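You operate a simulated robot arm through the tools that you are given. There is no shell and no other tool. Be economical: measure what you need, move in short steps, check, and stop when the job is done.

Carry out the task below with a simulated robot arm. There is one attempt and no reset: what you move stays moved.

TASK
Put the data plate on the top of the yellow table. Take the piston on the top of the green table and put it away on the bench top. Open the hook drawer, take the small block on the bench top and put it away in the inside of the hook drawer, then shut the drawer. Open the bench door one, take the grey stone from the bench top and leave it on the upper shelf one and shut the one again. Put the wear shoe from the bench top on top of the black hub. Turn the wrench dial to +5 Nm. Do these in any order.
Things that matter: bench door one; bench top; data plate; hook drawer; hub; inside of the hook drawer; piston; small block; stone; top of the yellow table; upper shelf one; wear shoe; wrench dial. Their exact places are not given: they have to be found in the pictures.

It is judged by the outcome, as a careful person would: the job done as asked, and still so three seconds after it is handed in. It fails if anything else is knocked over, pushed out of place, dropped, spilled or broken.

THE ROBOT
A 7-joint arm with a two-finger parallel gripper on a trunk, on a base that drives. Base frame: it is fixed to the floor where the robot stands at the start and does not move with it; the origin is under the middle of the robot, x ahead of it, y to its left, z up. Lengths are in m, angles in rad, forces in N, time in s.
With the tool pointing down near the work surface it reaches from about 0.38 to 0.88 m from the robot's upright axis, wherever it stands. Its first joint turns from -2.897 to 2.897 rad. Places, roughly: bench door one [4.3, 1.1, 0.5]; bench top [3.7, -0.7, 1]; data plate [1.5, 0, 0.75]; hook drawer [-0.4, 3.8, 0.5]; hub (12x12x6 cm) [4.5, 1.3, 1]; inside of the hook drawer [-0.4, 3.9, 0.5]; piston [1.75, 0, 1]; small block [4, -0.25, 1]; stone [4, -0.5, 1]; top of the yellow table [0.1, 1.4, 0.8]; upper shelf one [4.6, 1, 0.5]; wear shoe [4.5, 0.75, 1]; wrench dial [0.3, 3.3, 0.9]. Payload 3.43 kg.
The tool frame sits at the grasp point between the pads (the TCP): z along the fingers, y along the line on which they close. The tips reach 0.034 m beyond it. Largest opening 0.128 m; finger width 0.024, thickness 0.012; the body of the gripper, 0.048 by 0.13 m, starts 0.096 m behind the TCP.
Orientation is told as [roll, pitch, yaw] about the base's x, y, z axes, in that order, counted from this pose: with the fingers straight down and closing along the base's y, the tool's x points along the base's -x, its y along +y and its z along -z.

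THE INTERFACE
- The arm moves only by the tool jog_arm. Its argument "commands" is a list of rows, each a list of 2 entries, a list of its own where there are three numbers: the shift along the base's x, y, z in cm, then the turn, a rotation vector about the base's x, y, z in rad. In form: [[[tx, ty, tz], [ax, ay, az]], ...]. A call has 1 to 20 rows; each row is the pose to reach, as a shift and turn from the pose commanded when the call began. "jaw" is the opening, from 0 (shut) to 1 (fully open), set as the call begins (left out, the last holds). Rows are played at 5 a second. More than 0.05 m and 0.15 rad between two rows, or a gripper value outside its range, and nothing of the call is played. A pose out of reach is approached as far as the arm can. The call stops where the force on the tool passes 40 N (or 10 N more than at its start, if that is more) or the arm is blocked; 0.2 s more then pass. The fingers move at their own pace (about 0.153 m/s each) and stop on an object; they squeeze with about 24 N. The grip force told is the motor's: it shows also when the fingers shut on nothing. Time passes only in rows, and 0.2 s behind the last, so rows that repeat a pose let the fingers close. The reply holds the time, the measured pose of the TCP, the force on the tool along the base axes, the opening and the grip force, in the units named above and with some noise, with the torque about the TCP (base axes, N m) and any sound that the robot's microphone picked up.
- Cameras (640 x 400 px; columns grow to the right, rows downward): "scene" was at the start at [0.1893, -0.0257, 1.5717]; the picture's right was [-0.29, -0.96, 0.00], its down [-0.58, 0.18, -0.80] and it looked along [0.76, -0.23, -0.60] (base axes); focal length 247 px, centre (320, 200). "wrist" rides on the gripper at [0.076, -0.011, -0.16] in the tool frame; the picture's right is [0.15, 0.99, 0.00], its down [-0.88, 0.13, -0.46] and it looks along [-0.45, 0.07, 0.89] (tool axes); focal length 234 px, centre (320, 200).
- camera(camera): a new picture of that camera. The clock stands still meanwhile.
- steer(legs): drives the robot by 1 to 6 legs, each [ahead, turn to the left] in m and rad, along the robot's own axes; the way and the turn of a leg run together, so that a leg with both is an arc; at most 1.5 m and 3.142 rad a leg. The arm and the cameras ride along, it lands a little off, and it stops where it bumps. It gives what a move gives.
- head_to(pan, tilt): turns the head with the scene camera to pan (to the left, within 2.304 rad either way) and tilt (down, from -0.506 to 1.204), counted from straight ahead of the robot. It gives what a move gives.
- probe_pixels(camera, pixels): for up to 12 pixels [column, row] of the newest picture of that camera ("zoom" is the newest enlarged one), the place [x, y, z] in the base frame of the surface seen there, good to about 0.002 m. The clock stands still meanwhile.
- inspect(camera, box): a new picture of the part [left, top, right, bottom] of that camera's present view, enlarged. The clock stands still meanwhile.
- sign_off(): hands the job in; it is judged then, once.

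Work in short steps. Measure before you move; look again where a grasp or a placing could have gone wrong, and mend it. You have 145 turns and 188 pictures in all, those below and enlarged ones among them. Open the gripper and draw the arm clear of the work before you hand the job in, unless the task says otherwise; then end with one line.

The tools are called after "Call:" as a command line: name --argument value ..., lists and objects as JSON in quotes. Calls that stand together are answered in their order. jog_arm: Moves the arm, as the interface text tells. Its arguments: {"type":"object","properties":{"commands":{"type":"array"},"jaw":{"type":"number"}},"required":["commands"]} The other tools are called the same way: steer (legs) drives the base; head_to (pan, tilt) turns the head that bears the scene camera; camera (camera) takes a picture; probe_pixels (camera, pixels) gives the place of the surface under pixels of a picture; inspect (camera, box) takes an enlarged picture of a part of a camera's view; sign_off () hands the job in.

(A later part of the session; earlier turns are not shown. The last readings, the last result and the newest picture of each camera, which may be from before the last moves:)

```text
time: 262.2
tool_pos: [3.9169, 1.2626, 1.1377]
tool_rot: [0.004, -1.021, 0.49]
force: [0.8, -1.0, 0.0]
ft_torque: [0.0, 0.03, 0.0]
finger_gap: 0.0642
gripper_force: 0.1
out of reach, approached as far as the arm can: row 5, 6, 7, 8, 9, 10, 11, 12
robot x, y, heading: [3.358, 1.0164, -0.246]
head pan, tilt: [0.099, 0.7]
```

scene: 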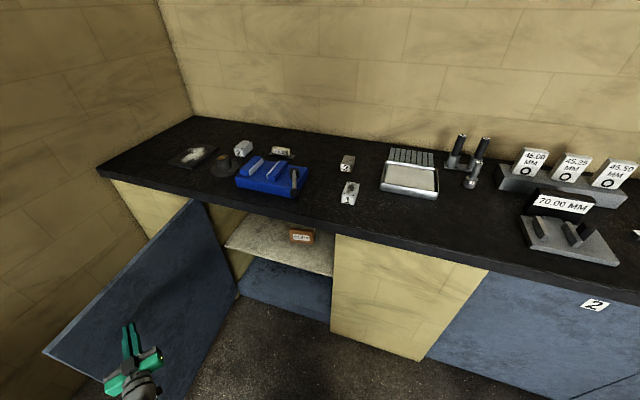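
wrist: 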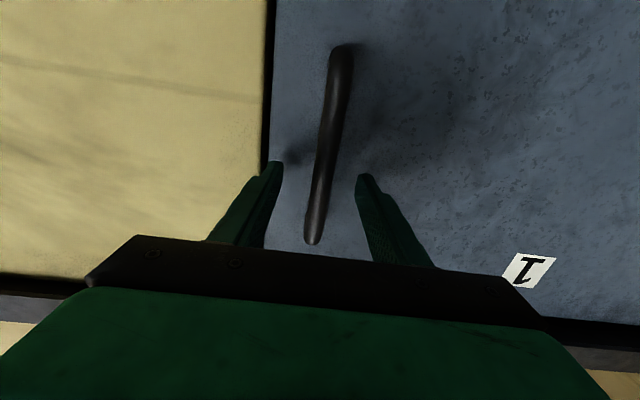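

Partly blocked by a joint limit at pitch −1.02. I turn yaw toward the robot's heading while moving right, then finish the pitch.

Call:
jog_arm --commands '[[[1, -3, 0], [0, 0, -0.12]], [[2, -6, 0], [0, 0, -0.24]], [[3, -9, 0], [0, 0, -0.36]], [[4, -12, 0], [0, 0, -0.48]], [[5, -15, 0], [0, 0, -0.6]], [[6, -18, 0], [0, 0, -0.73]]]'

Call:
jog_arm --commands '[[[0, 0, 1], [0.033, 0.136, 0]], [[0, 0, 2], [0.067, 0.272, 0]], [[0, 0, 3], [0.1, 0.408, 0]], [[0, 0, 4], [0.133, 0.544, 0]], [[0, 0, 5], [0.167, 0.68, 0]], [[0, 0, 6], [0.2, 0.816, 0]], [[0, 0, 7], [0.233, 0.952, 0]], [[0, 0, 8], [0.243, 0.991, 0]]]'

```text
time: 263.6
tool_pos: [3.9713, 1.086, 1.1393]
tool_rot: [0.004, -1.021, -0.242]
force: [0.5, 0.5, -2.0]
ft_torque: [0.0, -0.03, 0.02]
finger_gap: 0.0642
gripper_force: 0.1
robot x, y, heading: [3.3533, 1.0194, -0.244]
head pan, tilt: [0.099, 0.7]
```

```text
time: 265.4
tool_pos: [3.9707, 1.0854, 1.2182]
tool_rot: [0.004, 0.0, -0.238]
force: [-0.3, -0.3, -0.2]
ft_torque: [-0.02, 0.03, -0.04]
finger_gap: 0.0639
gripper_force: 0.1
robot x, y, heading: [3.3562, 1.0197, -0.237]
head pan, tilt: [0.099, 0.7]
```

Tool is down again. I drive closer, to about (3.73, 1.11), for the shoe and hub.

Call:
steer --legs '[[0, 0.48], [0.38, 0], [0, -0.6]]'

Call:
head_to --pan -0.2 --tilt 0.8

Call:
camera --camera "scene"

Call:
camera --camera "wrist"

```text
time: 271.1
tool_pos: [4.3439, 1.114, 1.2194]
tool_rot: [0.006, -0.001, -0.341]
force: [0.2, 0.0, 0.2]
ft_torque: [0.03, 0.03, 0.02]
finger_gap: 0.064
gripper_force: 0.0
robot x, y, heading: [3.7268, 1.1092, -0.344]
head pan, tilt: [0.099, 0.7]
```

```text
time: 271.9
tool_pos: [4.3439, 1.1133, 1.2186]
tool_rot: [0.004, 0.0, -0.34]
force: [-0.7, 0.0, 0.2]
ft_torque: [0.0, 0.0, 0.01]
finger_gap: 0.0639
gripper_force: 0.0
robot x, y, heading: [3.7286, 1.1123, -0.346]
head pan, tilt: [-0.201, 0.799]
```

```text
91 pictures are left
```

scene: 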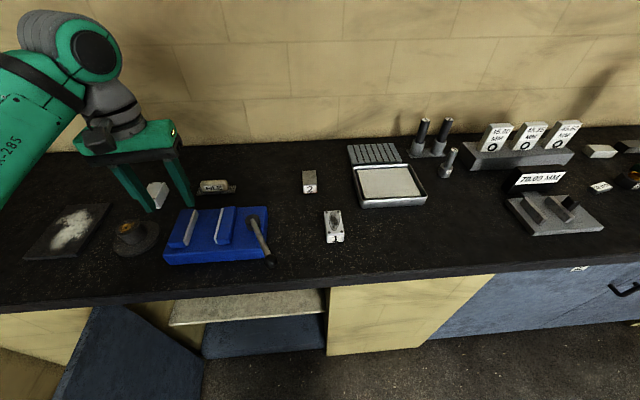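

```text
90 pictures are left
```

wrist: 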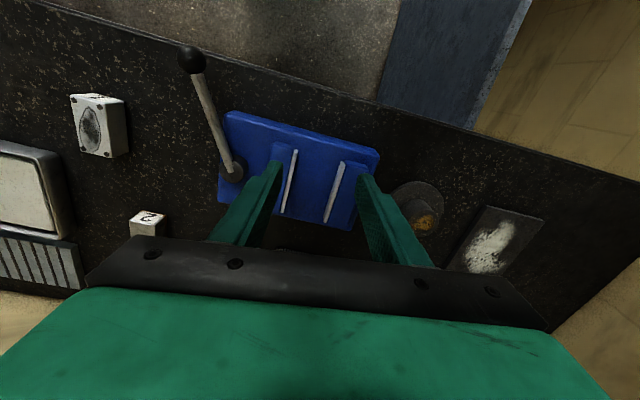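

I measure the shoe (309,182) and hub (135,235) closely.

Call:
inspect --camera "scene" --box '[290, 160, 330, 200]'

Call:
probe_pixels --camera "zoom" --pixels '[[320, 150], [265, 120], [365, 120], [270, 190], [370, 190], [320, 105], [320, 200], [320, 280]]'

Call:
inspect --camera "scene" --box '[90, 200, 180, 270]'

Call:
probe_pixels --camera "zoom" --pixels '[[250, 155], [215, 155], [285, 150], [250, 140], [250, 170], [160, 230], [370, 230], [270, 310], [270, 250], [230, 170], [330, 170]]'

```text
10.00 times, centred on (310, 180) of scene
```

zoom: 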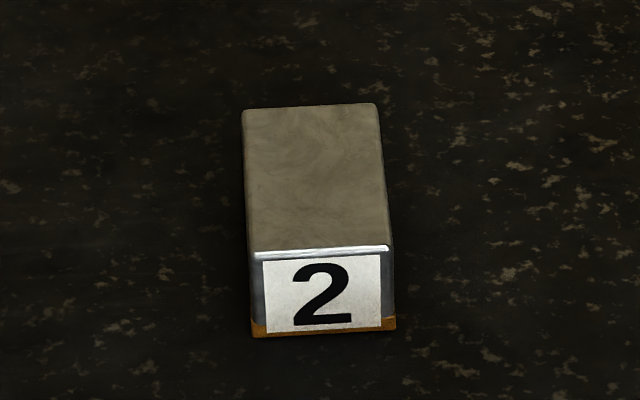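

```text
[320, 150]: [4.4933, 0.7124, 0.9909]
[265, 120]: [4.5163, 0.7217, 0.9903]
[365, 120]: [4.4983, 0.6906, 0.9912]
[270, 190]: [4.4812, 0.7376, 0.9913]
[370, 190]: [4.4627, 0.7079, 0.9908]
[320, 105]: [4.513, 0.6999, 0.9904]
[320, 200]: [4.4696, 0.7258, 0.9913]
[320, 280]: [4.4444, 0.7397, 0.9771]
```

```text
5.71 times, centred on (135, 235) of scene
```

zoom: 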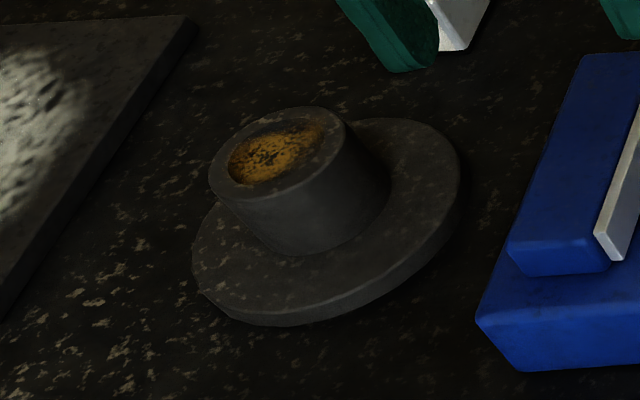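

```text
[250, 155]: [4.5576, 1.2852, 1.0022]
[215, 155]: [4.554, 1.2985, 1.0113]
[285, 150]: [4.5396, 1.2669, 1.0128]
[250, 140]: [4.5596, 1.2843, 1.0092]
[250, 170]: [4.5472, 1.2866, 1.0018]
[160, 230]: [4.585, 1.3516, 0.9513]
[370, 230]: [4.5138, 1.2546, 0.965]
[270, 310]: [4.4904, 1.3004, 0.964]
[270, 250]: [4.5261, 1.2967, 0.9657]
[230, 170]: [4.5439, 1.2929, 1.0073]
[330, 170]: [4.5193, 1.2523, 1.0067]
```

Shoe: 7.3×4.8×4.0 cm, top centre (4.481, 0.719, 0.991), long axis along −25.5°. I probe the hub's ring precisely.

Call:
probe_pixels --camera "zoom" --pixels '[[213, 170], [222, 190], [245, 196], [290, 180], [320, 155], [338, 128], [320, 113], [295, 111], [250, 122], [222, 145], [205, 290], [440, 150]]'

```text
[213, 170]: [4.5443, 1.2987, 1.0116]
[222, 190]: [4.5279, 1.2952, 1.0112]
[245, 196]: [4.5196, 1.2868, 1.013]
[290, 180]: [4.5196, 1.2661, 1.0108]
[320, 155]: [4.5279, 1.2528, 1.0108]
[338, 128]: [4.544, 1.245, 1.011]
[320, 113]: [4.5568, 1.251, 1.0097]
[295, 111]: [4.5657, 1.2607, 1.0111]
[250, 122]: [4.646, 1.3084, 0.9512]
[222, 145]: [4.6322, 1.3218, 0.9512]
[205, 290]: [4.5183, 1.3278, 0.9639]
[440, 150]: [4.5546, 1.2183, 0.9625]
```

Hub ring centre (4.543, 1.272), top z 1.011. I move over the shoe.

Call:
jog_arm --commands '[[[1.4, -4, 0], [0, 0, 0]], [[2.8, -8, 0], [0, 0, 0]], [[4.2, -12, 0], [0, 0, -0.02]], [[5.6, -16, 0], [0, 0, -0.04]], [[7, -20, 0], [0, 0, -0.06]], [[8.4, -24, 0], [0, 0, -0.08]], [[9.8, -28, 0], [0, 0, -0.105]], [[11.2, -32, -3], [0, 0, -0.105]], [[12.5, -36, -5], [0, 0, -0.105]], [[13.7, -39.4, -7], [0, 0, -0.105]], [[13.7, -39.4, -11], [0, 0, -0.105]]]' --jaw 0.65

Call:
camera --camera "wrist"

```text
refused: row 8 steps farther than a row can; nothing moved
```

```text
87 pictures are left
```

wrist: 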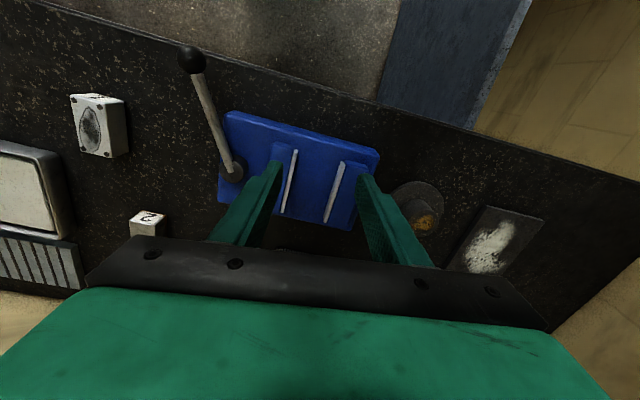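

One step was too long; repeat with adjusted rows.

Call:
jog_arm --commands '[[[1.4, -4, 0], [0, 0, 0]], [[2.8, -8, 0], [0, 0, 0]], [[4.2, -12, 0], [0, 0, -0.02]], [[5.6, -16, 0], [0, 0, -0.04]], [[7, -20, 0], [0, 0, -0.06]], [[8.4, -24, 0], [0, 0, -0.08]], [[9.8, -28, 0], [0, 0, -0.105]], [[11.2, -32, -2], [0, 0, -0.105]], [[12.5, -36, -4], [0, 0, -0.105]], [[13.7, -39.4, -7], [0, 0, -0.105]], [[13.7, -39.4, -11], [0, 0, -0.105]]]' --jaw 0.65

Call:
camera --camera "wrist"

```text
time: 274.4
tool_pos: [4.48, 0.7201, 1.1063]
tool_rot: [0.005, -0.001, -0.447]
force: [-0.2, 0.1, 0.8]
ft_torque: [-0.03, 0.0, -0.01]
finger_gap: 0.0833
gripper_force: 0.2
robot x, y, heading: [3.7273, 1.1123, -0.344]
head pan, tilt: [-0.201, 0.799]
```

```text
86 pictures are left
```

wrist: 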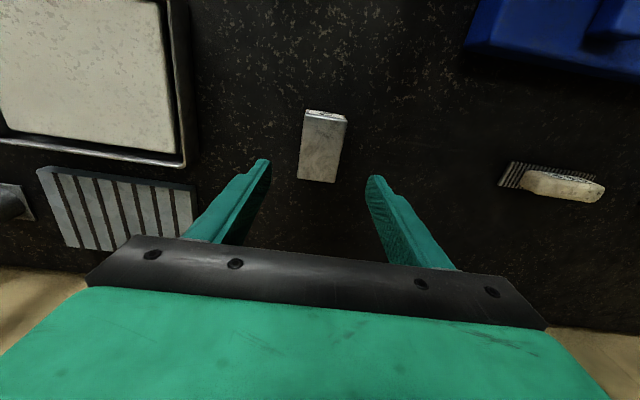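

Shoe is centred. Descend to z 0.994 and close.

Call:
jog_arm --commands '[[[0, 0, -4], [0, 0, 0]], [[0, 0, -8], [0, 0, 0]], [[0, 0, -11.2], [0, 0, 0]]]'

Call:
jog_arm --commands '[[[0, 0, 0], [0, 0, 0]], [[0, 0, 0], [0, 0, 0]], [[0, 0, 0], [0, 0, 0]]]' --jaw 0

Call:
camera --camera "wrist"

```text
time: 275.1
tool_pos: [4.4813, 0.7203, 0.9938]
tool_rot: [0.004, 0.001, -0.445]
force: [-0.2, 0.2, 0.6]
ft_torque: [-0.05, -0.03, 0.03]
finger_gap: 0.0833
gripper_force: 0.1
robot x, y, heading: [3.7247, 1.1123, -0.345]
head pan, tilt: [-0.201, 0.799]
```

```text
time: 275.9
tool_pos: [4.4816, 0.7211, 0.9939]
tool_rot: [0.004, -0.001, -0.447]
force: [-0.5, 0.1, 0.2]
ft_torque: [-0.28, -0.03, -0.12]
finger_gap: 0.0503
gripper_force: 24.1
robot x, y, heading: [3.731, 1.1085, -0.346]
head pan, tilt: [-0.201, 0.799]
```

```text
85 pictures are left
```

wrist: 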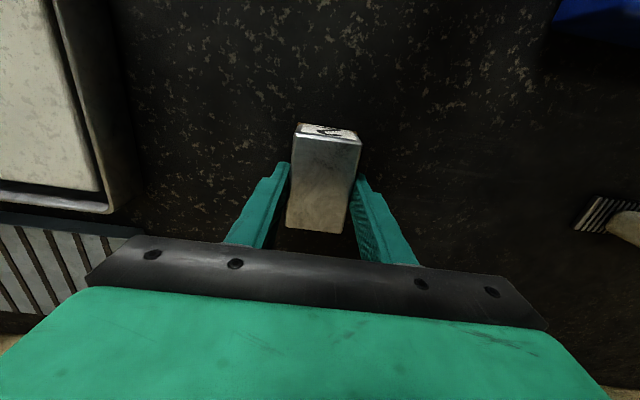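

Shoe gripped (50 mm). Lift, carry over the hub and lower to just above the ring.

Call:
jog_arm --commands '[[[0, 0, 4], [0, 0, 0]], [[0, 0, 8], [0, 0, 0]], [[0, 0, 12], [0, 0, 0]], [[0.3, 3, 15], [0, 0, 0]], [[0.8, 7, 17], [0, 0, 0]], [[1.2, 11, 18], [0, 0, 0]], [[1.7, 15, 18], [0, 0, 0]], [[2.1, 19, 18], [0, 0, 0]], [[2.6, 23, 18], [0, 0, 0]], [[3, 27, 18], [0, 0, 0]], [[3.5, 31, 18], [0, 0, 0]], [[4, 35, 18], [0, 0, 0]], [[4.4, 39, 18], [0, 0, 0]], [[4.9, 43, 18], [0, 0, 0]], [[5.3, 47, 18], [0, 0, 0]], [[5.8, 51, 18], [0, 0, 0]], [[6.2, 55.1, 18], [0, 0, 0]], [[6.2, 55.1, 14], [0, 0, 0]], [[6.2, 55.1, 10], [0, 0, 0]]]'

Call:
camera --camera "wrist"

Call:
inspect --camera "scene" --box '[60, 120, 260, 270]'

```text
time: 279.9
tool_pos: [4.5421, 1.2694, 1.0972]
tool_rot: [0.006, -0.001, -0.447]
force: [-0.7, 0.2, -10.1]
ft_torque: [0.0, -0.03, 0.03]
finger_gap: 0.0501
gripper_force: 24.1
robot x, y, heading: [3.7259, 1.1111, -0.343]
head pan, tilt: [-0.201, 0.799]
```

```text
84 pictures are left
```

wrist: 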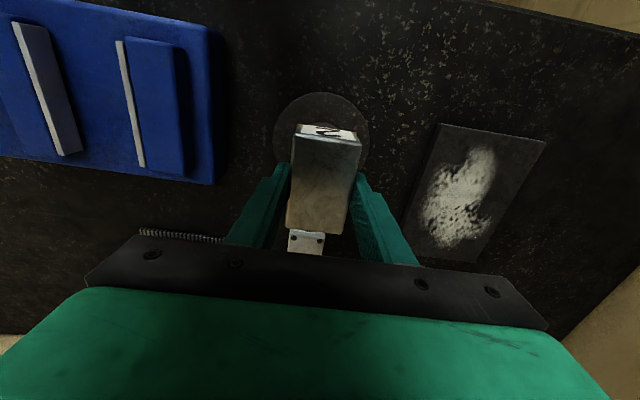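

```text
2.67 times, centred on (160, 195) of scene
```

zoom: 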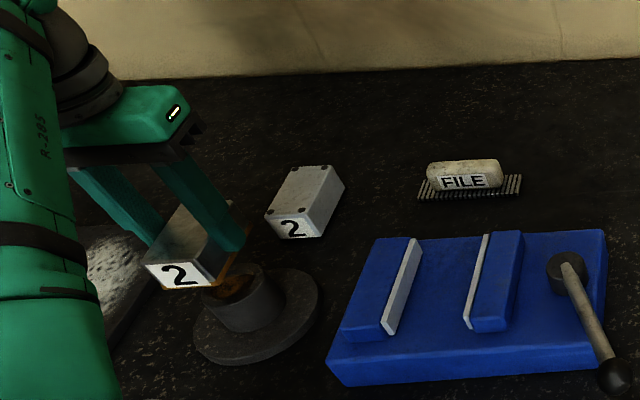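

Over the hub. Lower to contact: 3.9 cm, then mm steps.

Call:
jog_arm --commands '[[[0, 0.2, -2], [0, 0, 0]], [[0, 0.2, -3.5], [0, 0, 0]], [[0, 0.2, -4], [0, 0, 0]], [[0, 0.2, -4.2], [0, 0, 0]]]'

Call:
jog_arm --commands '[[[0, 0, -0.15], [0, 0, 0]]]'

```text
time: 280.9
tool_pos: [4.5426, 1.2735, 1.055]
tool_rot: [0.005, 0.0, -0.447]
force: [-0.6, 0.3, -12.0]
ft_torque: [-0.03, 0.0, 0.0]
finger_gap: 0.0498
gripper_force: 23.8
robot x, y, heading: [3.7249, 1.1103, -0.345]
head pan, tilt: [-0.201, 0.799]
```

```text
time: 281.4
tool_pos: [4.5421, 1.2725, 1.0541]
tool_rot: [0.005, -0.003, -0.446]
force: [1.3, -1.1, -6.0]
ft_torque: [-0.14, 0.14, 0.03]
finger_gap: 0.0499
gripper_force: 24.4
robot x, y, heading: [3.7251, 1.1086, -0.344]
head pan, tilt: [-0.201, 0.799]
```

Contact has begun (−12 → −6 N). One more mm, then release and rise.

Call:
jog_arm --commands '[[[0, 0, -0.1], [0, 0, 0]], [[0, 0, -0.1], [0, 0, 0]]]'

Call:
jog_arm --commands '[[[0, 0, 0], [0, 0, 0]], [[0, 0, 0], [0, 0, 0]], [[0, 0, 2], [0, 0, 0]], [[0, 0, 6], [0, 0, 0]], [[0, 0, 10], [0, 0, 0]], [[0, 0, 14], [0, 0, 0]]]' --jaw 0.65

Call:
inspect --camera "scene" --box '[60, 120, 260, 270]'

Call:
camera --camera "wrist"

```text
time: 281.9
tool_pos: [4.5418, 1.273, 1.053]
tool_rot: [0.007, -0.003, -0.446]
force: [-3.0, -0.8, 9.5]
ft_torque: [-0.35, 0.71, 0.01]
finger_gap: 0.0499
gripper_force: 24.0
robot x, y, heading: [3.7269, 1.1134, -0.347]
head pan, tilt: [-0.201, 0.799]
```

```text
time: 283.4
tool_pos: [4.5417, 1.273, 1.1909]
tool_rot: [0.003, 0.0, -0.445]
force: [0.3, 0.7, 0.3]
ft_torque: [-0.04, 0.04, -0.02]
finger_gap: 0.0832
gripper_force: 0.0
robot x, y, heading: [3.7268, 1.1107, -0.343]
head pan, tilt: [-0.201, 0.799]
```

```text
2.67 times, centred on (160, 195) of scene
```

zoom: 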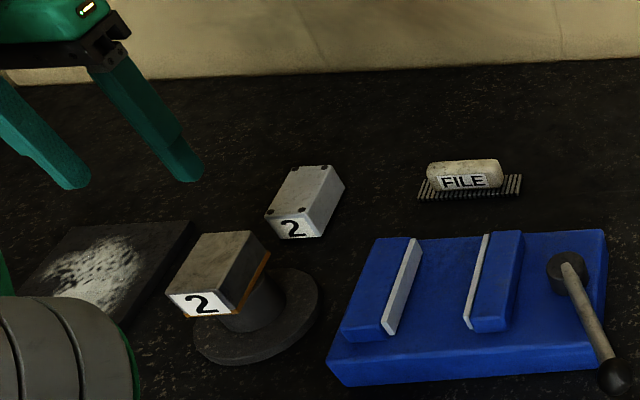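

```text
81 pictures are left
```

wrist: 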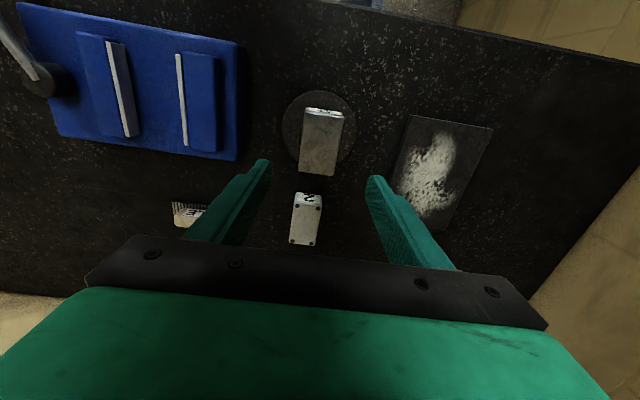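

The shoe sits on the hub. Next the stone: I retract the arm, reverse, and drive along the bench to stand before it.

Call:
jog_arm --commands '[[[-3.3, -3.4, 1], [0, 0, 0]], [[-6.5, -6.8, 2], [0, 0, 0]], [[-9.8, -10.2, 3], [0, 0, 0]], [[-13, -13.6, 4], [0, 0, 0]], [[-16.3, -17, 4], [0, 0, 0]], [[-19.6, -20.4, 4], [0, 0, 0]], [[-22.8, -23.8, 4], [0, 0, 0]], [[-26, -27.2, 4], [0, 0, 0]], [[-29.3, -30.5, 4], [0, 0, 0]], [[-32.6, -33.9, 4], [0, 0, 0]]]'

Call:
steer --legs '[[-0.25, 0], [0, -1.685], [1.17, 0], [0, 1.57], [0.3, 0]]'

Call:
head_to --pan -0.1 --tilt 0.8

Call:
camera --camera "scene"

Call:
camera --camera "wrist"

```text
time: 285.6
tool_pos: [4.2156, 0.9339, 1.2333]
tool_rot: [0.004, 0.0, -0.442]
force: [-0.7, 0.4, 0.3]
ft_torque: [-0.09, 0.03, -0.04]
finger_gap: 0.083
gripper_force: 0.1
robot x, y, heading: [3.7307, 1.111, -0.346]
head pan, tilt: [-0.201, 0.799]
```

```text
time: 303.5
tool_pos: [3.696, -0.2123, 1.2333]
tool_rot: [0.005, 0.0, -0.571]
force: [-0.1, -0.5, 0.3]
ft_torque: [0.08, 0.1, -0.01]
finger_gap: 0.0832
gripper_force: 0.1
robot x, y, heading: [3.2309, 0.0247, -0.474]
head pan, tilt: [-0.201, 0.799]
```

```text
time: 304.2
tool_pos: [3.6962, -0.2133, 1.2319]
tool_rot: [0.005, 0.0, -0.569]
force: [0.4, 0.3, -0.1]
ft_torque: [0.04, -0.01, -0.01]
finger_gap: 0.0831
gripper_force: 0.1
robot x, y, heading: [3.2302, 0.0264, -0.478]
head pan, tilt: [-0.099, 0.799]
```

```text
80 pictures are left
```

scene: 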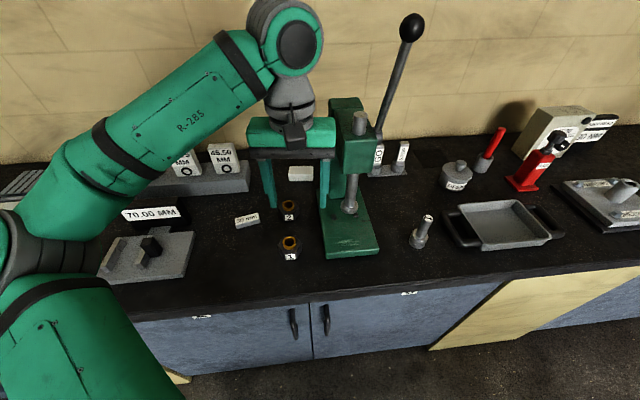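

```text
79 pictures are left
```

wrist: 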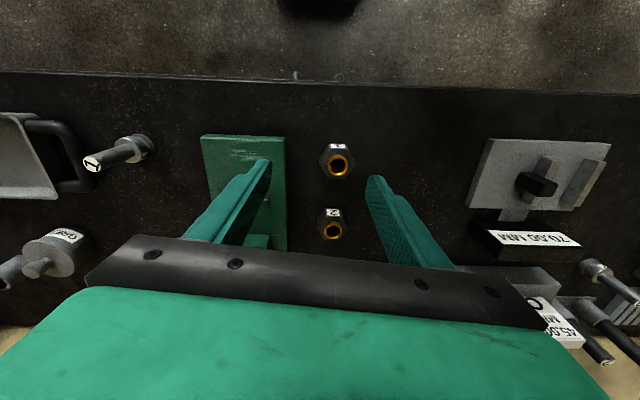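

The stone is at (300,173), between the gauge rack and the press. I measure it and the press column.

Call:
inspect --camera "scene" --box '[230, 80, 430, 270]'

Call:
inspect --camera "scene" --box '[275, 155, 345, 200]'

Call:
probe_pixels --camera "zoom" --pixels '[[125, 110], [330, 110], [130, 180], [330, 180], [225, 105], [225, 150], [225, 210], [380, 130], [460, 100], [520, 100], [420, 130], [130, 120]]'

```text
2.11 times, centred on (330, 175) of scene
```

zoom: 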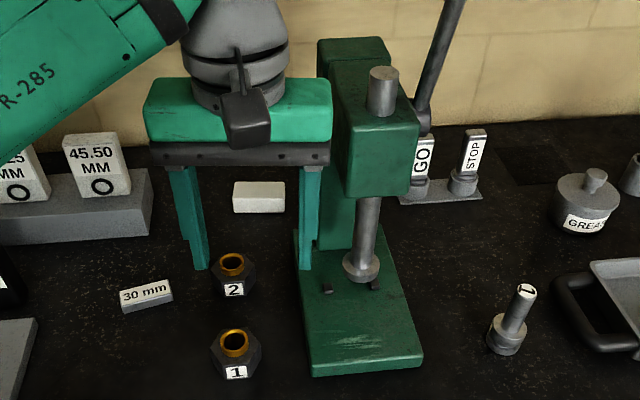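

```text
8.89 times, centred on (310, 178) of scene
```

zoom: 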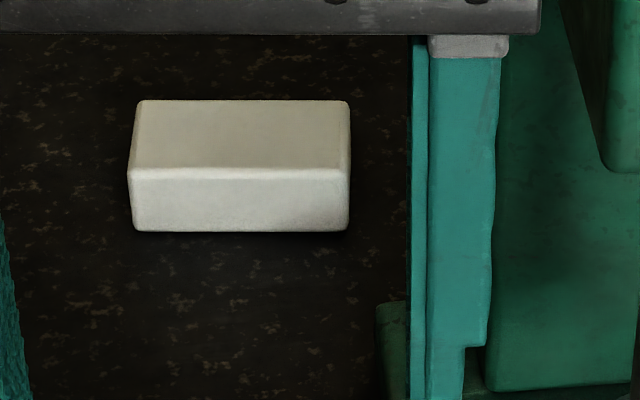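

```text
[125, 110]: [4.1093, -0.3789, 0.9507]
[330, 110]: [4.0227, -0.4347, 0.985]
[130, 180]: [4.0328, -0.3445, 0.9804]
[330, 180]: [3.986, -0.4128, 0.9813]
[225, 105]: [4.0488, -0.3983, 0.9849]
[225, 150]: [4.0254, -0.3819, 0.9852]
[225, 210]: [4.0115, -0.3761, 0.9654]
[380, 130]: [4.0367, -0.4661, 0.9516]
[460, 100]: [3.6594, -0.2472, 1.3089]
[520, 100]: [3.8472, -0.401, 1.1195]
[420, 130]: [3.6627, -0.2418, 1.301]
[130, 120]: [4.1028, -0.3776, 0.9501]
```

Stone: about 9×4×3.4 cm, centre (4.027, −0.390), long axis 55.6°. I check the press column's extents before reaching beside it.

Call:
probe_pixels --camera "scene" --pixels '[[342, 168], [331, 151], [331, 104], [331, 193], [320, 192], [334, 125], [362, 110], [346, 140], [322, 210], [340, 200]]'

```text
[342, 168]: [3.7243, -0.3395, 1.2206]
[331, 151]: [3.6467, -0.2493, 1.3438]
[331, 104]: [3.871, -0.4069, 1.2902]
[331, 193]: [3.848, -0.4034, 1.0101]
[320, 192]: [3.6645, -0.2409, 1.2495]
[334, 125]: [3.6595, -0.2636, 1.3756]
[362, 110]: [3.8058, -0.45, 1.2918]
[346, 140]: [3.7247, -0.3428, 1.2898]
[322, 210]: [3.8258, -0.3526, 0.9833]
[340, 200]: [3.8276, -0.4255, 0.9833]
```

Press's left face is at t≈1.35 m along the bench, leaving 2+ cm clearance. I shift the tool left, drive 0.1 m forward, then go over the stone with the jaw at 0.85.

Call:
jog_arm --commands '[[[1, 2, 0], [0, 0, 0]], [[2, 4, 0], [0, 0, 0]]]' --jaw 0.85

Call:
steer --legs '[[0.1, 0]]'

Call:
camera --camera "scene"

```text
time: 304.8
tool_pos: [3.7154, -0.1723, 1.2322]
tool_rot: [0.006, 0.0, -0.571]
force: [0.1, -0.1, -0.2]
ft_torque: [0.03, 0.01, 0.01]
finger_gap: 0.1088
gripper_force: 0.1
robot x, y, heading: [3.23, 0.0219, -0.472]
head pan, tilt: [-0.099, 0.799]
```

```text
time: 305.9
tool_pos: [3.8042, -0.2168, 1.2324]
tool_rot: [0.006, 0.0, -0.57]
force: [-0.9, 0.7, -0.3]
ft_torque: [-0.05, 0.0, 0.02]
finger_gap: 0.1086
gripper_force: 0.1
robot x, y, heading: [3.3182, -0.0241, -0.466]
head pan, tilt: [-0.099, 0.799]
```

```text
76 pictures are left
```

scene: 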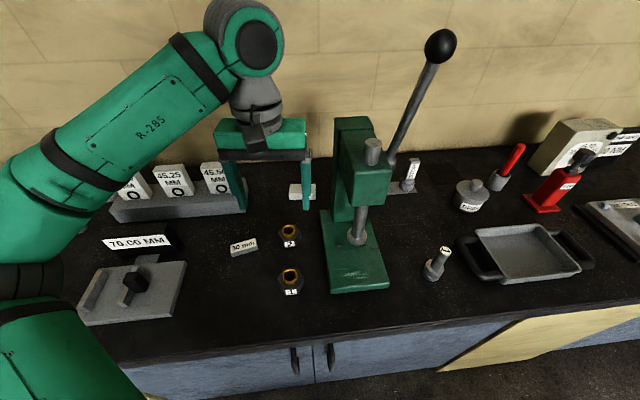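

Clear. I move over the stone and lower partway.

Call:
jog_arm --commands '[[[4, -2.7, 0], [0, 0, 0]], [[8, -5.4, 0], [0, 0, 0]], [[12, -8.2, 0], [0, 0, 0]], [[15.5, -10.6, 0], [0, 0, -0.015]], [[18.5, -12.7, 0], [0, 0, -0.03]], [[20.5, -15, 0], [0, 0, -0.03]], [[22.3, -17.3, 0], [0, 0, -0.03]], [[22.3, -17.3, -4], [0, 0, -0.03]], [[22.3, -17.3, -8], [0, 0, -0.03]], [[22.3, -17.3, -12], [0, 0, -0.03]]]'

Call:
camera --camera "wrist"

Call:
inspect --camera "scene" --box '[200, 100, 400, 250]'

```text
time: 308.1
tool_pos: [4.0293, -0.3891, 1.1135]
tool_rot: [0.002, -0.002, -0.602]
force: [-0.4, 0.1, 0.1]
ft_torque: [0.0, -0.04, 0.06]
finger_gap: 0.1088
gripper_force: 0.0
robot x, y, heading: [3.3198, -0.0219, -0.469]
head pan, tilt: [-0.099, 0.799]
```

```text
75 pictures are left
```

wrist: 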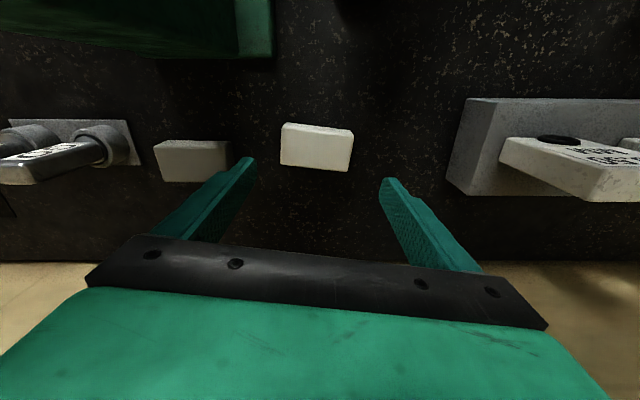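

```text
2.67 times, centred on (300, 175) of scene
```

zoom: 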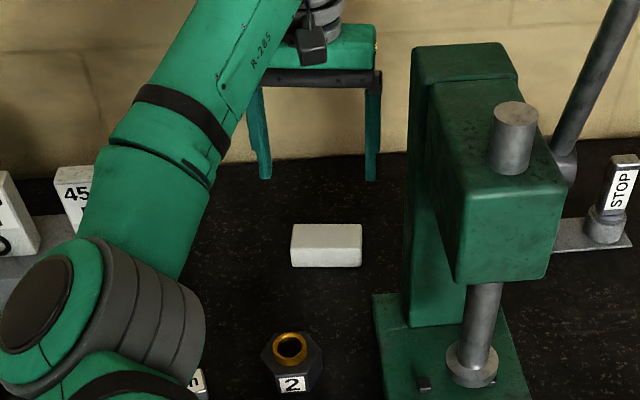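

A second, grey block is visible at (190,160), hidden behind the press so far. I probe and compare both.

Call:
probe_pixels --camera "wrist" --pixels '[[190, 150], [160, 152], [228, 148], [195, 172], [315, 150], [285, 130], [350, 140]]'

Call:
inspect --camera "wrist" --box '[140, 100, 380, 220]'

```text
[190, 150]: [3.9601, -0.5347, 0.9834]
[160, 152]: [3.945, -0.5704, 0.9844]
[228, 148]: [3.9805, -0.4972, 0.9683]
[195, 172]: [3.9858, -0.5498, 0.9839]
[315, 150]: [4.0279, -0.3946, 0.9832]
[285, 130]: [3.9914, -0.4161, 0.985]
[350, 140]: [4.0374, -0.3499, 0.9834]
```

```text
2.67 times, centred on (260, 160) of wrist
```

zoom: 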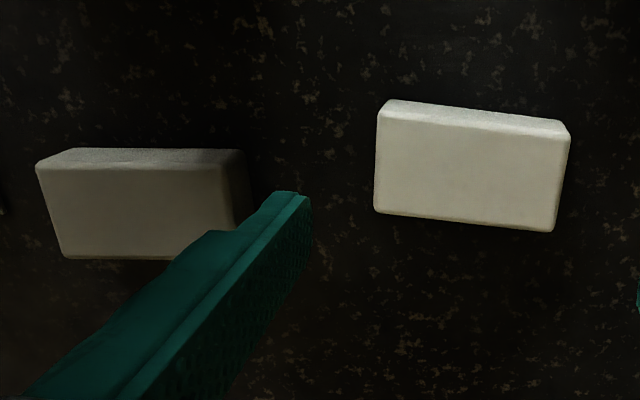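

The grey stone is the one behind the press, near (3.97, −0.54). I measure it and the column's back side.

Call:
probe_pixels --camera "wrist" --pixels '[[250, 50], [265, 50], [240, 30], [150, 50], [200, 45], [20, 25], [270, 20], [230, 52], [60, 125], [90, 140]]'

Call:
inspect --camera "wrist" --box '[0, 0, 320, 200]'

Call:
probe_pixels --camera "zoom" --pixels '[[310, 300], [460, 282], [330, 360], [440, 330], [380, 330], [310, 285]]'

```text
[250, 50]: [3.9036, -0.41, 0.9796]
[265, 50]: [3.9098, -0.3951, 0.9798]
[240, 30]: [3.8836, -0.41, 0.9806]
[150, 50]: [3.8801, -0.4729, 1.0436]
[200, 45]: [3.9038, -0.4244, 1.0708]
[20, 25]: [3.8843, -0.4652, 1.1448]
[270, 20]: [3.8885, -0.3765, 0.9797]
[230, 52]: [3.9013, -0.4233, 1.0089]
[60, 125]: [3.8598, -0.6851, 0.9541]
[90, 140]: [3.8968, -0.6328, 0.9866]
```

```text
2.00 times, centred on (160, 100) of wrist
```

zoom: 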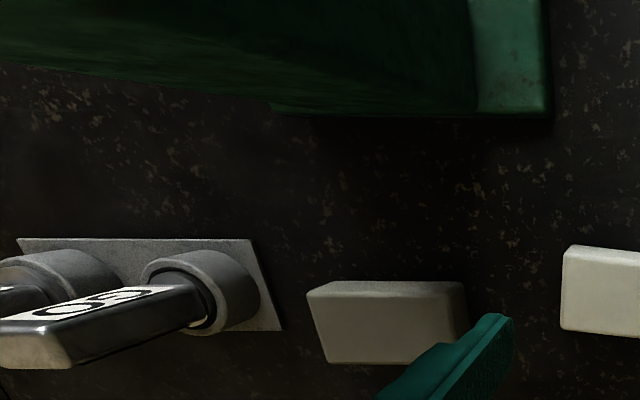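

```text
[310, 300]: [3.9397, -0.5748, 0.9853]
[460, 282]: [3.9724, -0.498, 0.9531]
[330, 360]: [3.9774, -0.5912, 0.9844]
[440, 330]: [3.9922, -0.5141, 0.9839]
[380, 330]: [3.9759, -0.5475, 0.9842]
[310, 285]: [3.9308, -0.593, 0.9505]
```

I probe the arm itself (elbow and forearm) to judge clearance over the press when reaching behind it.

Call:
camera --camera "scene"

Call:
probe_pixels --camera "scene" --pixels '[[203, 220], [220, 240], [248, 156], [270, 130], [290, 110], [300, 85], [318, 75], [312, 115], [240, 190], [375, 155]]'

```text
71 pictures are left
```

scene: 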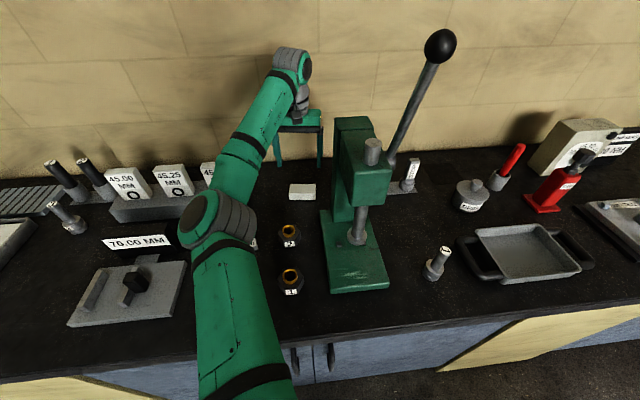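

```text
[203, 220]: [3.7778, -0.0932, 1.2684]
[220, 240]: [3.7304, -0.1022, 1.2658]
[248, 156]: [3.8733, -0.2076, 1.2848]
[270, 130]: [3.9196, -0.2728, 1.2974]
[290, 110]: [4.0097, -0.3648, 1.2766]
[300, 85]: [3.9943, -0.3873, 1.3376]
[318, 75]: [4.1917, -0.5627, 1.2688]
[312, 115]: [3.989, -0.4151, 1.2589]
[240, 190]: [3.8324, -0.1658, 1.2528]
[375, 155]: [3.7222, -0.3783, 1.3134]
```

The grey stone lies along the bench behind the column, so a vertical reach would hit the press with the forearm. Plan: grip front/back faces with the tool tilted 45° coming from the left, over the white stone. First raise and turn yaw by −1.43.

Call:
jog_arm --commands '[[[0, 0, 4], [0, 0, 0]], [[0.5, 0, 8], [0, 0, 0]], [[1, 0, 12], [0, 0, -0.14]], [[1.5, 0, 14], [0, 0, -0.28]], [[2, 0, 14], [0, 0, -0.42]], [[2, 0.3, 14], [0, 0, -0.56]], [[2, 0.3, 14], [0, 0, -0.7]], [[2, 0.3, 14], [0, 0, -0.84]], [[2, 0.3, 14], [0, 0, -0.98]], [[2, 0.3, 14], [0, 0, -1.12]], [[2, 0.3, 14], [0, 0, -1.26]], [[2, 0.3, 14], [0, 0, -1.4]], [[2, 0.3, 14], [0, 0, -1.428]]]' --jaw 0.55

Call:
jog_arm --commands '[[[0, 0, 0], [-0.1255, 0.062, 0]], [[0, 0, 0], [-0.251, 0.124, 0]], [[0, 0, 0], [-0.376, 0.186, 0]], [[0, 0, 0], [-0.502, 0.248, 0]], [[0, 0, 0], [-0.627, 0.31, 0]], [[0, 0, 0], [-0.703, 0.348, 0]]]'

Call:
camera --camera "scene"

Call:
camera --camera "wrist"

```text
time: 310.9
tool_pos: [4.0472, -0.3864, 1.2541]
tool_rot: [0.005, 0.001, -2.03]
force: [0.4, 0.3, 0.1]
ft_torque: [-0.01, 0.01, 0.01]
finger_gap: 0.0706
gripper_force: 0.1
robot x, y, heading: [3.3202, -0.0193, -0.471]
head pan, tilt: [-0.099, 0.799]
```

```text
time: 312.3
tool_pos: [4.0463, -0.3862, 1.2537]
tool_rot: [0.001, -0.788, -2.028]
force: [0.2, -0.2, -0.6]
ft_torque: [0.03, 0.02, -0.02]
finger_gap: 0.0702
gripper_force: 0.0
robot x, y, heading: [3.3226, -0.0198, -0.472]
head pan, tilt: [-0.099, 0.799]
```

```text
70 pictures are left
```

scene: 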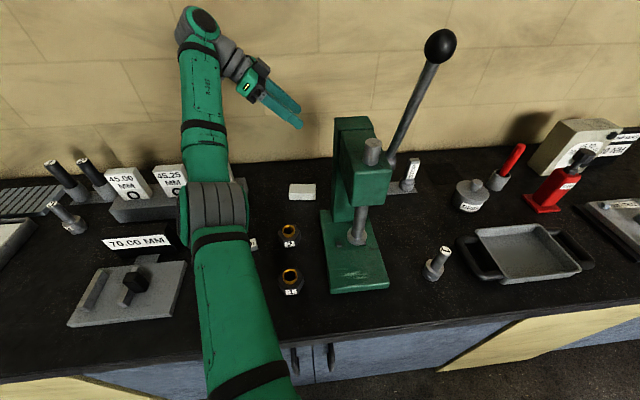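

```text
69 pictures are left
```

wrist: 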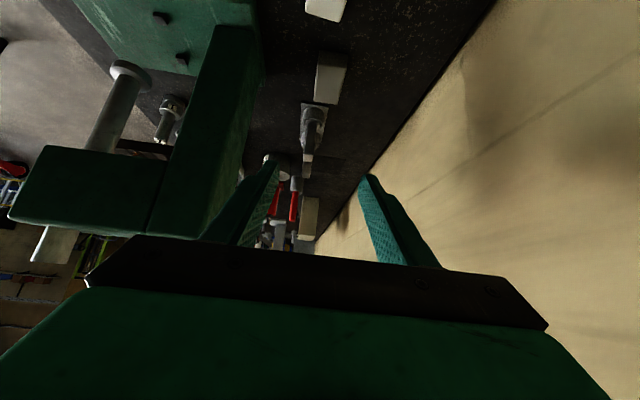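

Works well: the grey stone is at (330,75) in line. I move to the pre-grasp point along the tilted line.

Call:
jog_arm --commands '[[[-0.4, -1, -4], [0, 0, 0]], [[-0.9, -2.2, -8], [0, 0, 0]], [[-1.3, -3.4, -12], [0, 0, 0]], [[-1.7, -4.6, -14.6], [0, 0, 0]], [[-3, -7.2, -17.5], [0, 0, 0]]]'

Call:
camera --camera "wrist"

Call:
probe_pixels --camera "wrist" --pixels '[[320, 100], [320, 130], [320, 150], [300, 130], [340, 130], [320, 60]]'

```text
time: 313.5
tool_pos: [4.0163, -0.456, 1.0774]
tool_rot: [0.003, -0.785, -2.028]
force: [0.4, 0.9, -0.5]
ft_torque: [-0.02, -0.04, 0.0]
finger_gap: 0.0702
gripper_force: 0.1
robot x, y, heading: [3.3187, -0.0229, -0.466]
head pan, tilt: [-0.099, 0.799]
```

```text
68 pictures are left
```

wrist: 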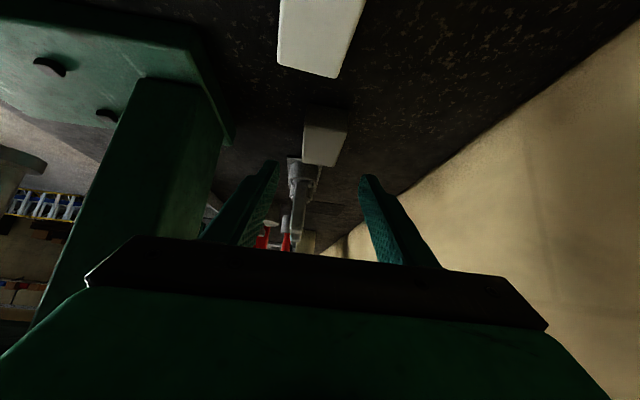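

```text
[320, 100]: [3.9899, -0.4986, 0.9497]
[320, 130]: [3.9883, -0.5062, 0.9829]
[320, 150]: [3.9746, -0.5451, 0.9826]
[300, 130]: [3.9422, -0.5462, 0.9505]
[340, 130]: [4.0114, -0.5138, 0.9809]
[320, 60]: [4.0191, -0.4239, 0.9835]
```

Stone lies between the fingers. I advance along the tilted axis to the grasp point and close.

Call:
jog_arm --commands '[[[-1.3, -2.6, -3], [0, 0, 0]], [[-2.5, -5.3, -5.8], [0, 0, 0]], [[-3.4, -7.2, -7.8], [0, 0, 0]], [[-3.9, -8.3, -8.8], [0, 0, 0]]]'

Call:
jog_arm --commands '[[[0, 0, 0], [0, 0, 0]], [[0, 0, 0], [0, 0, 0]], [[0, 0, 0], [0, 0, 0]]]' --jaw 0

Call:
camera --camera "wrist"

```text
time: 314.5
tool_pos: [3.9756, -0.54, 0.9917]
tool_rot: [0.003, -0.785, -2.028]
force: [0.1, 0.9, 1.3]
ft_torque: [0.02, -0.03, 0.03]
finger_gap: 0.0704
gripper_force: 0.0
robot x, y, heading: [3.3193, -0.0201, -0.47]
head pan, tilt: [-0.099, 0.799]
```

```text
time: 315.3
tool_pos: [3.9751, -0.5412, 0.9909]
tool_rot: [0.004, -0.786, -2.028]
force: [3.1, -0.1, 6.8]
ft_torque: [0.12, 0.04, -0.03]
finger_gap: 0.0493
gripper_force: 23.5
robot x, y, heading: [3.3184, -0.026, -0.472]
head pan, tilt: [-0.099, 0.799]
```

```text
67 pictures are left
```

wrist: 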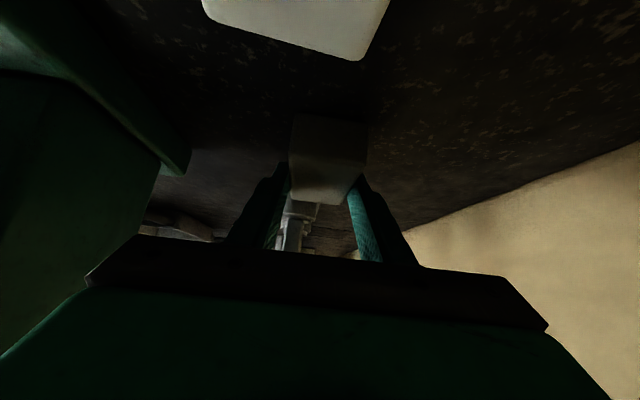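

Gripped (49 mm). I lift straight up, move left clear of the press, then back toward the robot.

Call:
jog_arm --commands '[[[0, 0, 2], [0, 0, 0]], [[0, 0, 6], [0, 0, 0]], [[0, 0, 10], [0, 0, 0]], [[0, 0, 14], [0, 0, 0]], [[0, 0, 18], [0, 0, 0]], [[0, 0, 22], [0, 0, 0]], [[0, 0, 26], [0, 0, 0]], [[2, 4, 26], [0, 0, 0]], [[4, 8, 26], [0, 0, 0]], [[6, 12, 26], [0, 0, 0]], [[8, 16, 26], [0, 0, 0]], [[9.7, 19.7, 26], [0, 0, 0]], [[5.8, 21.6, 26], [0, 0, 0]], [[1.9, 23.6, 26], [0, 0, 0]], [[-2, 25.5, 26], [0, 0, 0]], [[-6, 27.5, 26], [0, 0, 0]], [[-10, 29.4, 26], [0, 0, 0]], [[-14, 31.4, 26], [0, 0, 0]]]'

Call:
camera --camera "scene"

```text
time: 319.1
tool_pos: [3.8405, -0.2268, 1.2499]
tool_rot: [0.0, -0.786, -2.025]
force: [0.8, -0.1, -1.2]
ft_torque: [0.06, 0.01, -0.01]
finger_gap: 0.0497
gripper_force: 24.5
robot x, y, heading: [3.3188, -0.0209, -0.466]
head pan, tilt: [-0.099, 0.799]
```

```text
66 pictures are left
```

scene: 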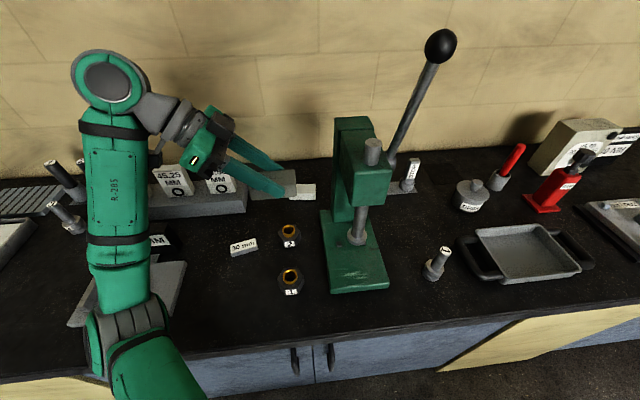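

Stone is held well. I rotate the tool to point ahead of the robot (+1.57 about z), then drive to the cabinet.

Call:
jog_arm --commands '[[[0, 0.5, 0], [0, 0, 0.145]], [[0, 1, 0], [0, 0, 0.29]], [[0, 1.5, 0], [0, 0, 0.435]], [[0, 2, 0], [0, 0, 0.58]], [[0, 2.5, 0], [0, 0, 0.725]], [[0, 3, 0], [0, 0, 0.87]], [[0, 3, 0], [0, 0, 1.015]], [[0, 3, 0], [0, 0, 1.16]], [[0, 3, 0], [0, 0, 1.305]], [[0, 3, 0], [0, 0, 1.45]], [[0, 3, 0], [0, 0, 1.568]]]'

Call:
steer --legs '[[-0.35, 0], [0, 1.585], [1.093, 0], [0, -0.815], [0.29, 0], [0, -0.77]]'

Call:
head_to --pan 0.0 --tilt 0.95

Call:
camera --camera "scene"

```text
time: 321.5
tool_pos: [3.8392, -0.1983, 1.25]
tool_rot: [0.001, -0.786, -0.457]
force: [-0.2, -0.2, -2.0]
ft_torque: [-0.02, 0.0, -0.01]
finger_gap: 0.0495
gripper_force: 24.0
robot x, y, heading: [3.3198, -0.0227, -0.472]
head pan, tilt: [-0.099, 0.799]
```

```text
time: 339.6
tool_pos: [4.2491, 1.0572, 1.2494]
tool_rot: [0.003, -0.785, -0.422]
force: [0.4, 0.6, -1.8]
ft_torque: [-0.03, 0.01, 0.0]
finger_gap: 0.0493
gripper_force: 24.0
robot x, y, heading: [3.7271, 1.2151, -0.438]
head pan, tilt: [-0.099, 0.799]
```

```text
time: 340.3
tool_pos: [4.2505, 1.0577, 1.2505]
tool_rot: [0.001, -0.785, -0.422]
force: [-0.5, 1.0, -1.1]
ft_torque: [0.0, 0.0, -0.02]
finger_gap: 0.0493
gripper_force: 23.8
robot x, y, heading: [3.7245, 1.2105, -0.439]
head pan, tilt: [0.0, 0.949]
```

```text
65 pictures are left
```

scene: 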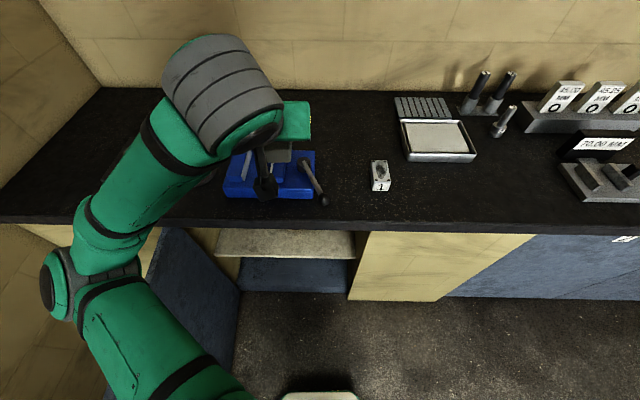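

I back up 0.22 m so that the tool can be lowered in front of the bench, then shift left and lower to shelf height.

Call:
steer --legs '[[-0.22, 0]]'

Call:
jog_arm --commands '[[[1.2, 2.6, -2], [0, 0, -0.01]], [[2.4, 5.2, -5], [0, 0, -0.02]], [[3.8, 7.8, -8], [0, 0, -0.04]], [[5, 10, -11], [0, 0, -0.04]], [[5, 10, -15], [0, 0, -0.04]], [[5, 10, -19.5], [0, 0, -0.04]], [[5, 10, -24], [0, 0, -0.04]], [[5, 10, -28.5], [0, 0, -0.04]], [[5, 10, -33], [0, 0, -0.04]], [[5, 10, -37.5], [0, 0, -0.04]], [[5, 10, -42], [0, 0, -0.04]], [[5, 10, -46.5], [0, 0, -0.04]], [[5, 10, -51], [0, 0, -0.04]], [[5, 10, -55.5], [0, 0, -0.04]], [[5, 10, -60], [0, 0, -0.04]], [[5, 10, -64], [0, 0, -0.04]]]'

Call:
camera --camera "scene"

Call:
camera --camera "wrist"

```text
time: 342.0
tool_pos: [4.0531, 1.1494, 1.2506]
tool_rot: [0.002, -0.785, -0.419]
force: [0.1, -0.3, -1.9]
ft_torque: [-0.01, 0.0, 0.04]
finger_gap: 0.0494
gripper_force: 24.0
robot x, y, heading: [3.5287, 1.3104, -0.437]
head pan, tilt: [0.0, 0.949]
```

```text
time: 345.4
tool_pos: [4.1056, 1.2491, 0.6083]
tool_rot: [0.003, -0.785, -0.462]
force: [0.1, -0.2, -1.2]
ft_torque: [-0.04, 0.01, 0.01]
finger_gap: 0.0493
gripper_force: 23.8
robot x, y, heading: [3.5317, 1.3074, -0.438]
head pan, tilt: [0.0, 0.949]
```

```text
64 pictures are left
```

scene: 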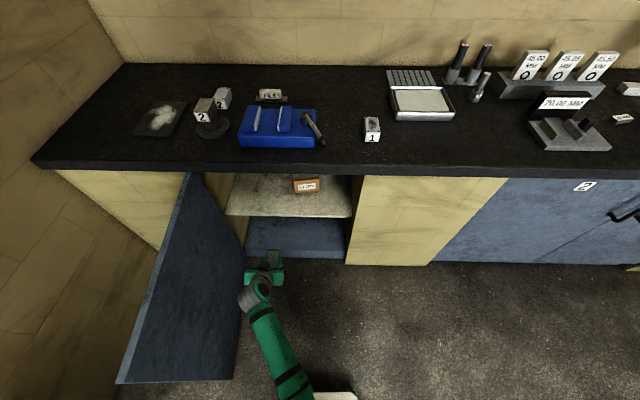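

```text
63 pictures are left
```

wrist: 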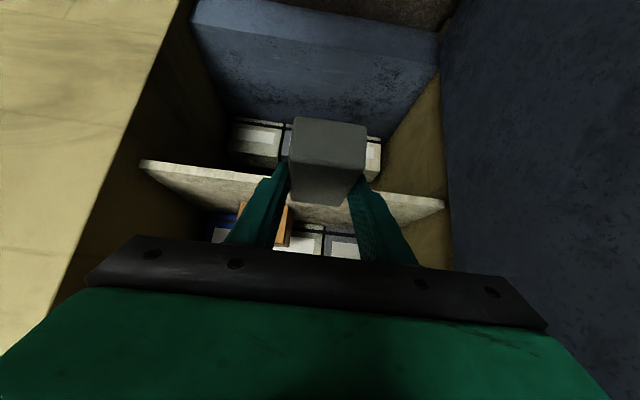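

Tool is low in front of the cabinet with the stone. I probe the shelf contents for free space.

Call:
probe_pixels --camera "wrist" --pixels '[[300, 240], [345, 248], [280, 220], [310, 210], [200, 180], [400, 205], [320, 230], [415, 240], [245, 215], [335, 225]]'

Call:
inspect --camera "scene" --box '[210, 160, 370, 260]'

```text
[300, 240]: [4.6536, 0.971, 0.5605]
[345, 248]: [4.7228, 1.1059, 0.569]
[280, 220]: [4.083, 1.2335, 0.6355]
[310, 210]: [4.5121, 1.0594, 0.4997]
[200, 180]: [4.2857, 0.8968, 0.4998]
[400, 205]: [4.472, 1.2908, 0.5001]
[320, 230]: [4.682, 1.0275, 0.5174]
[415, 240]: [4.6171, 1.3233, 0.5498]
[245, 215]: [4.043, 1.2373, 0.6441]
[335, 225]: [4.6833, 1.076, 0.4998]
```

```text
4.00 times, centred on (290, 210) of scene
```

zoom: 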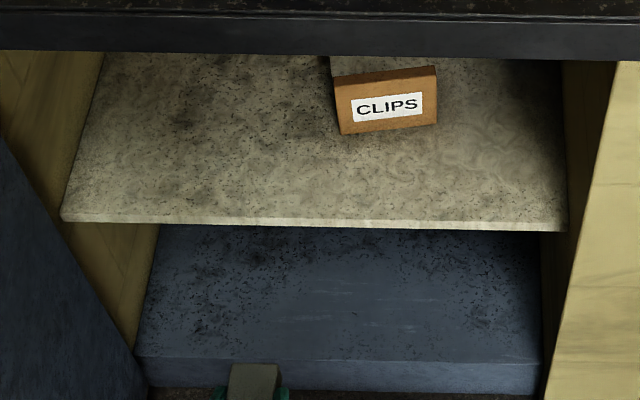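

Free area on the shelf is clear in front of the white boxes (s < 3.72). I drive forward 0.22 m and check.

Call:
steer --legs '[[0.22, -0.02]]'

Call:
camera --camera "wrist"

Call:
camera --camera "scene"

```text
time: 347.1
tool_pos: [4.3042, 1.139, 0.6086]
tool_rot: [0.001, -0.786, -0.482]
force: [0.2, -0.3, -1.7]
ft_torque: [0.0, 0.02, -0.01]
finger_gap: 0.0494
gripper_force: 24.4
robot x, y, heading: [3.7275, 1.2065, -0.452]
head pan, tilt: [0.0, 0.949]
```

```text
61 pictures are left
```

wrist: 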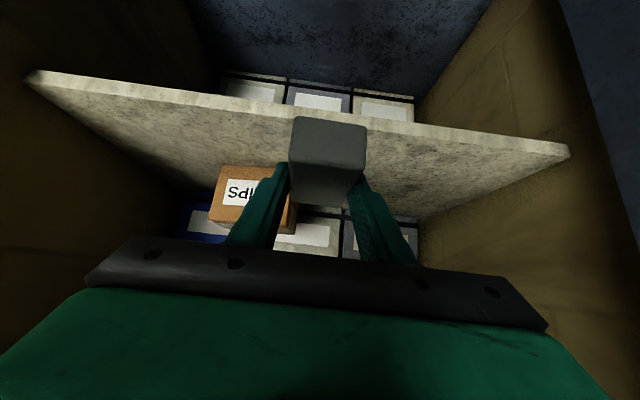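

```text
60 pictures are left
```

scene: 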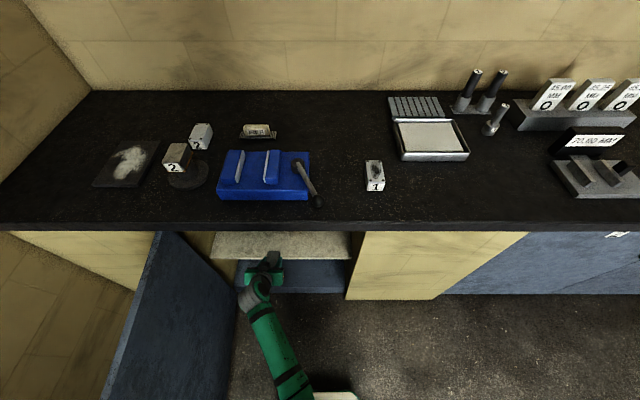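

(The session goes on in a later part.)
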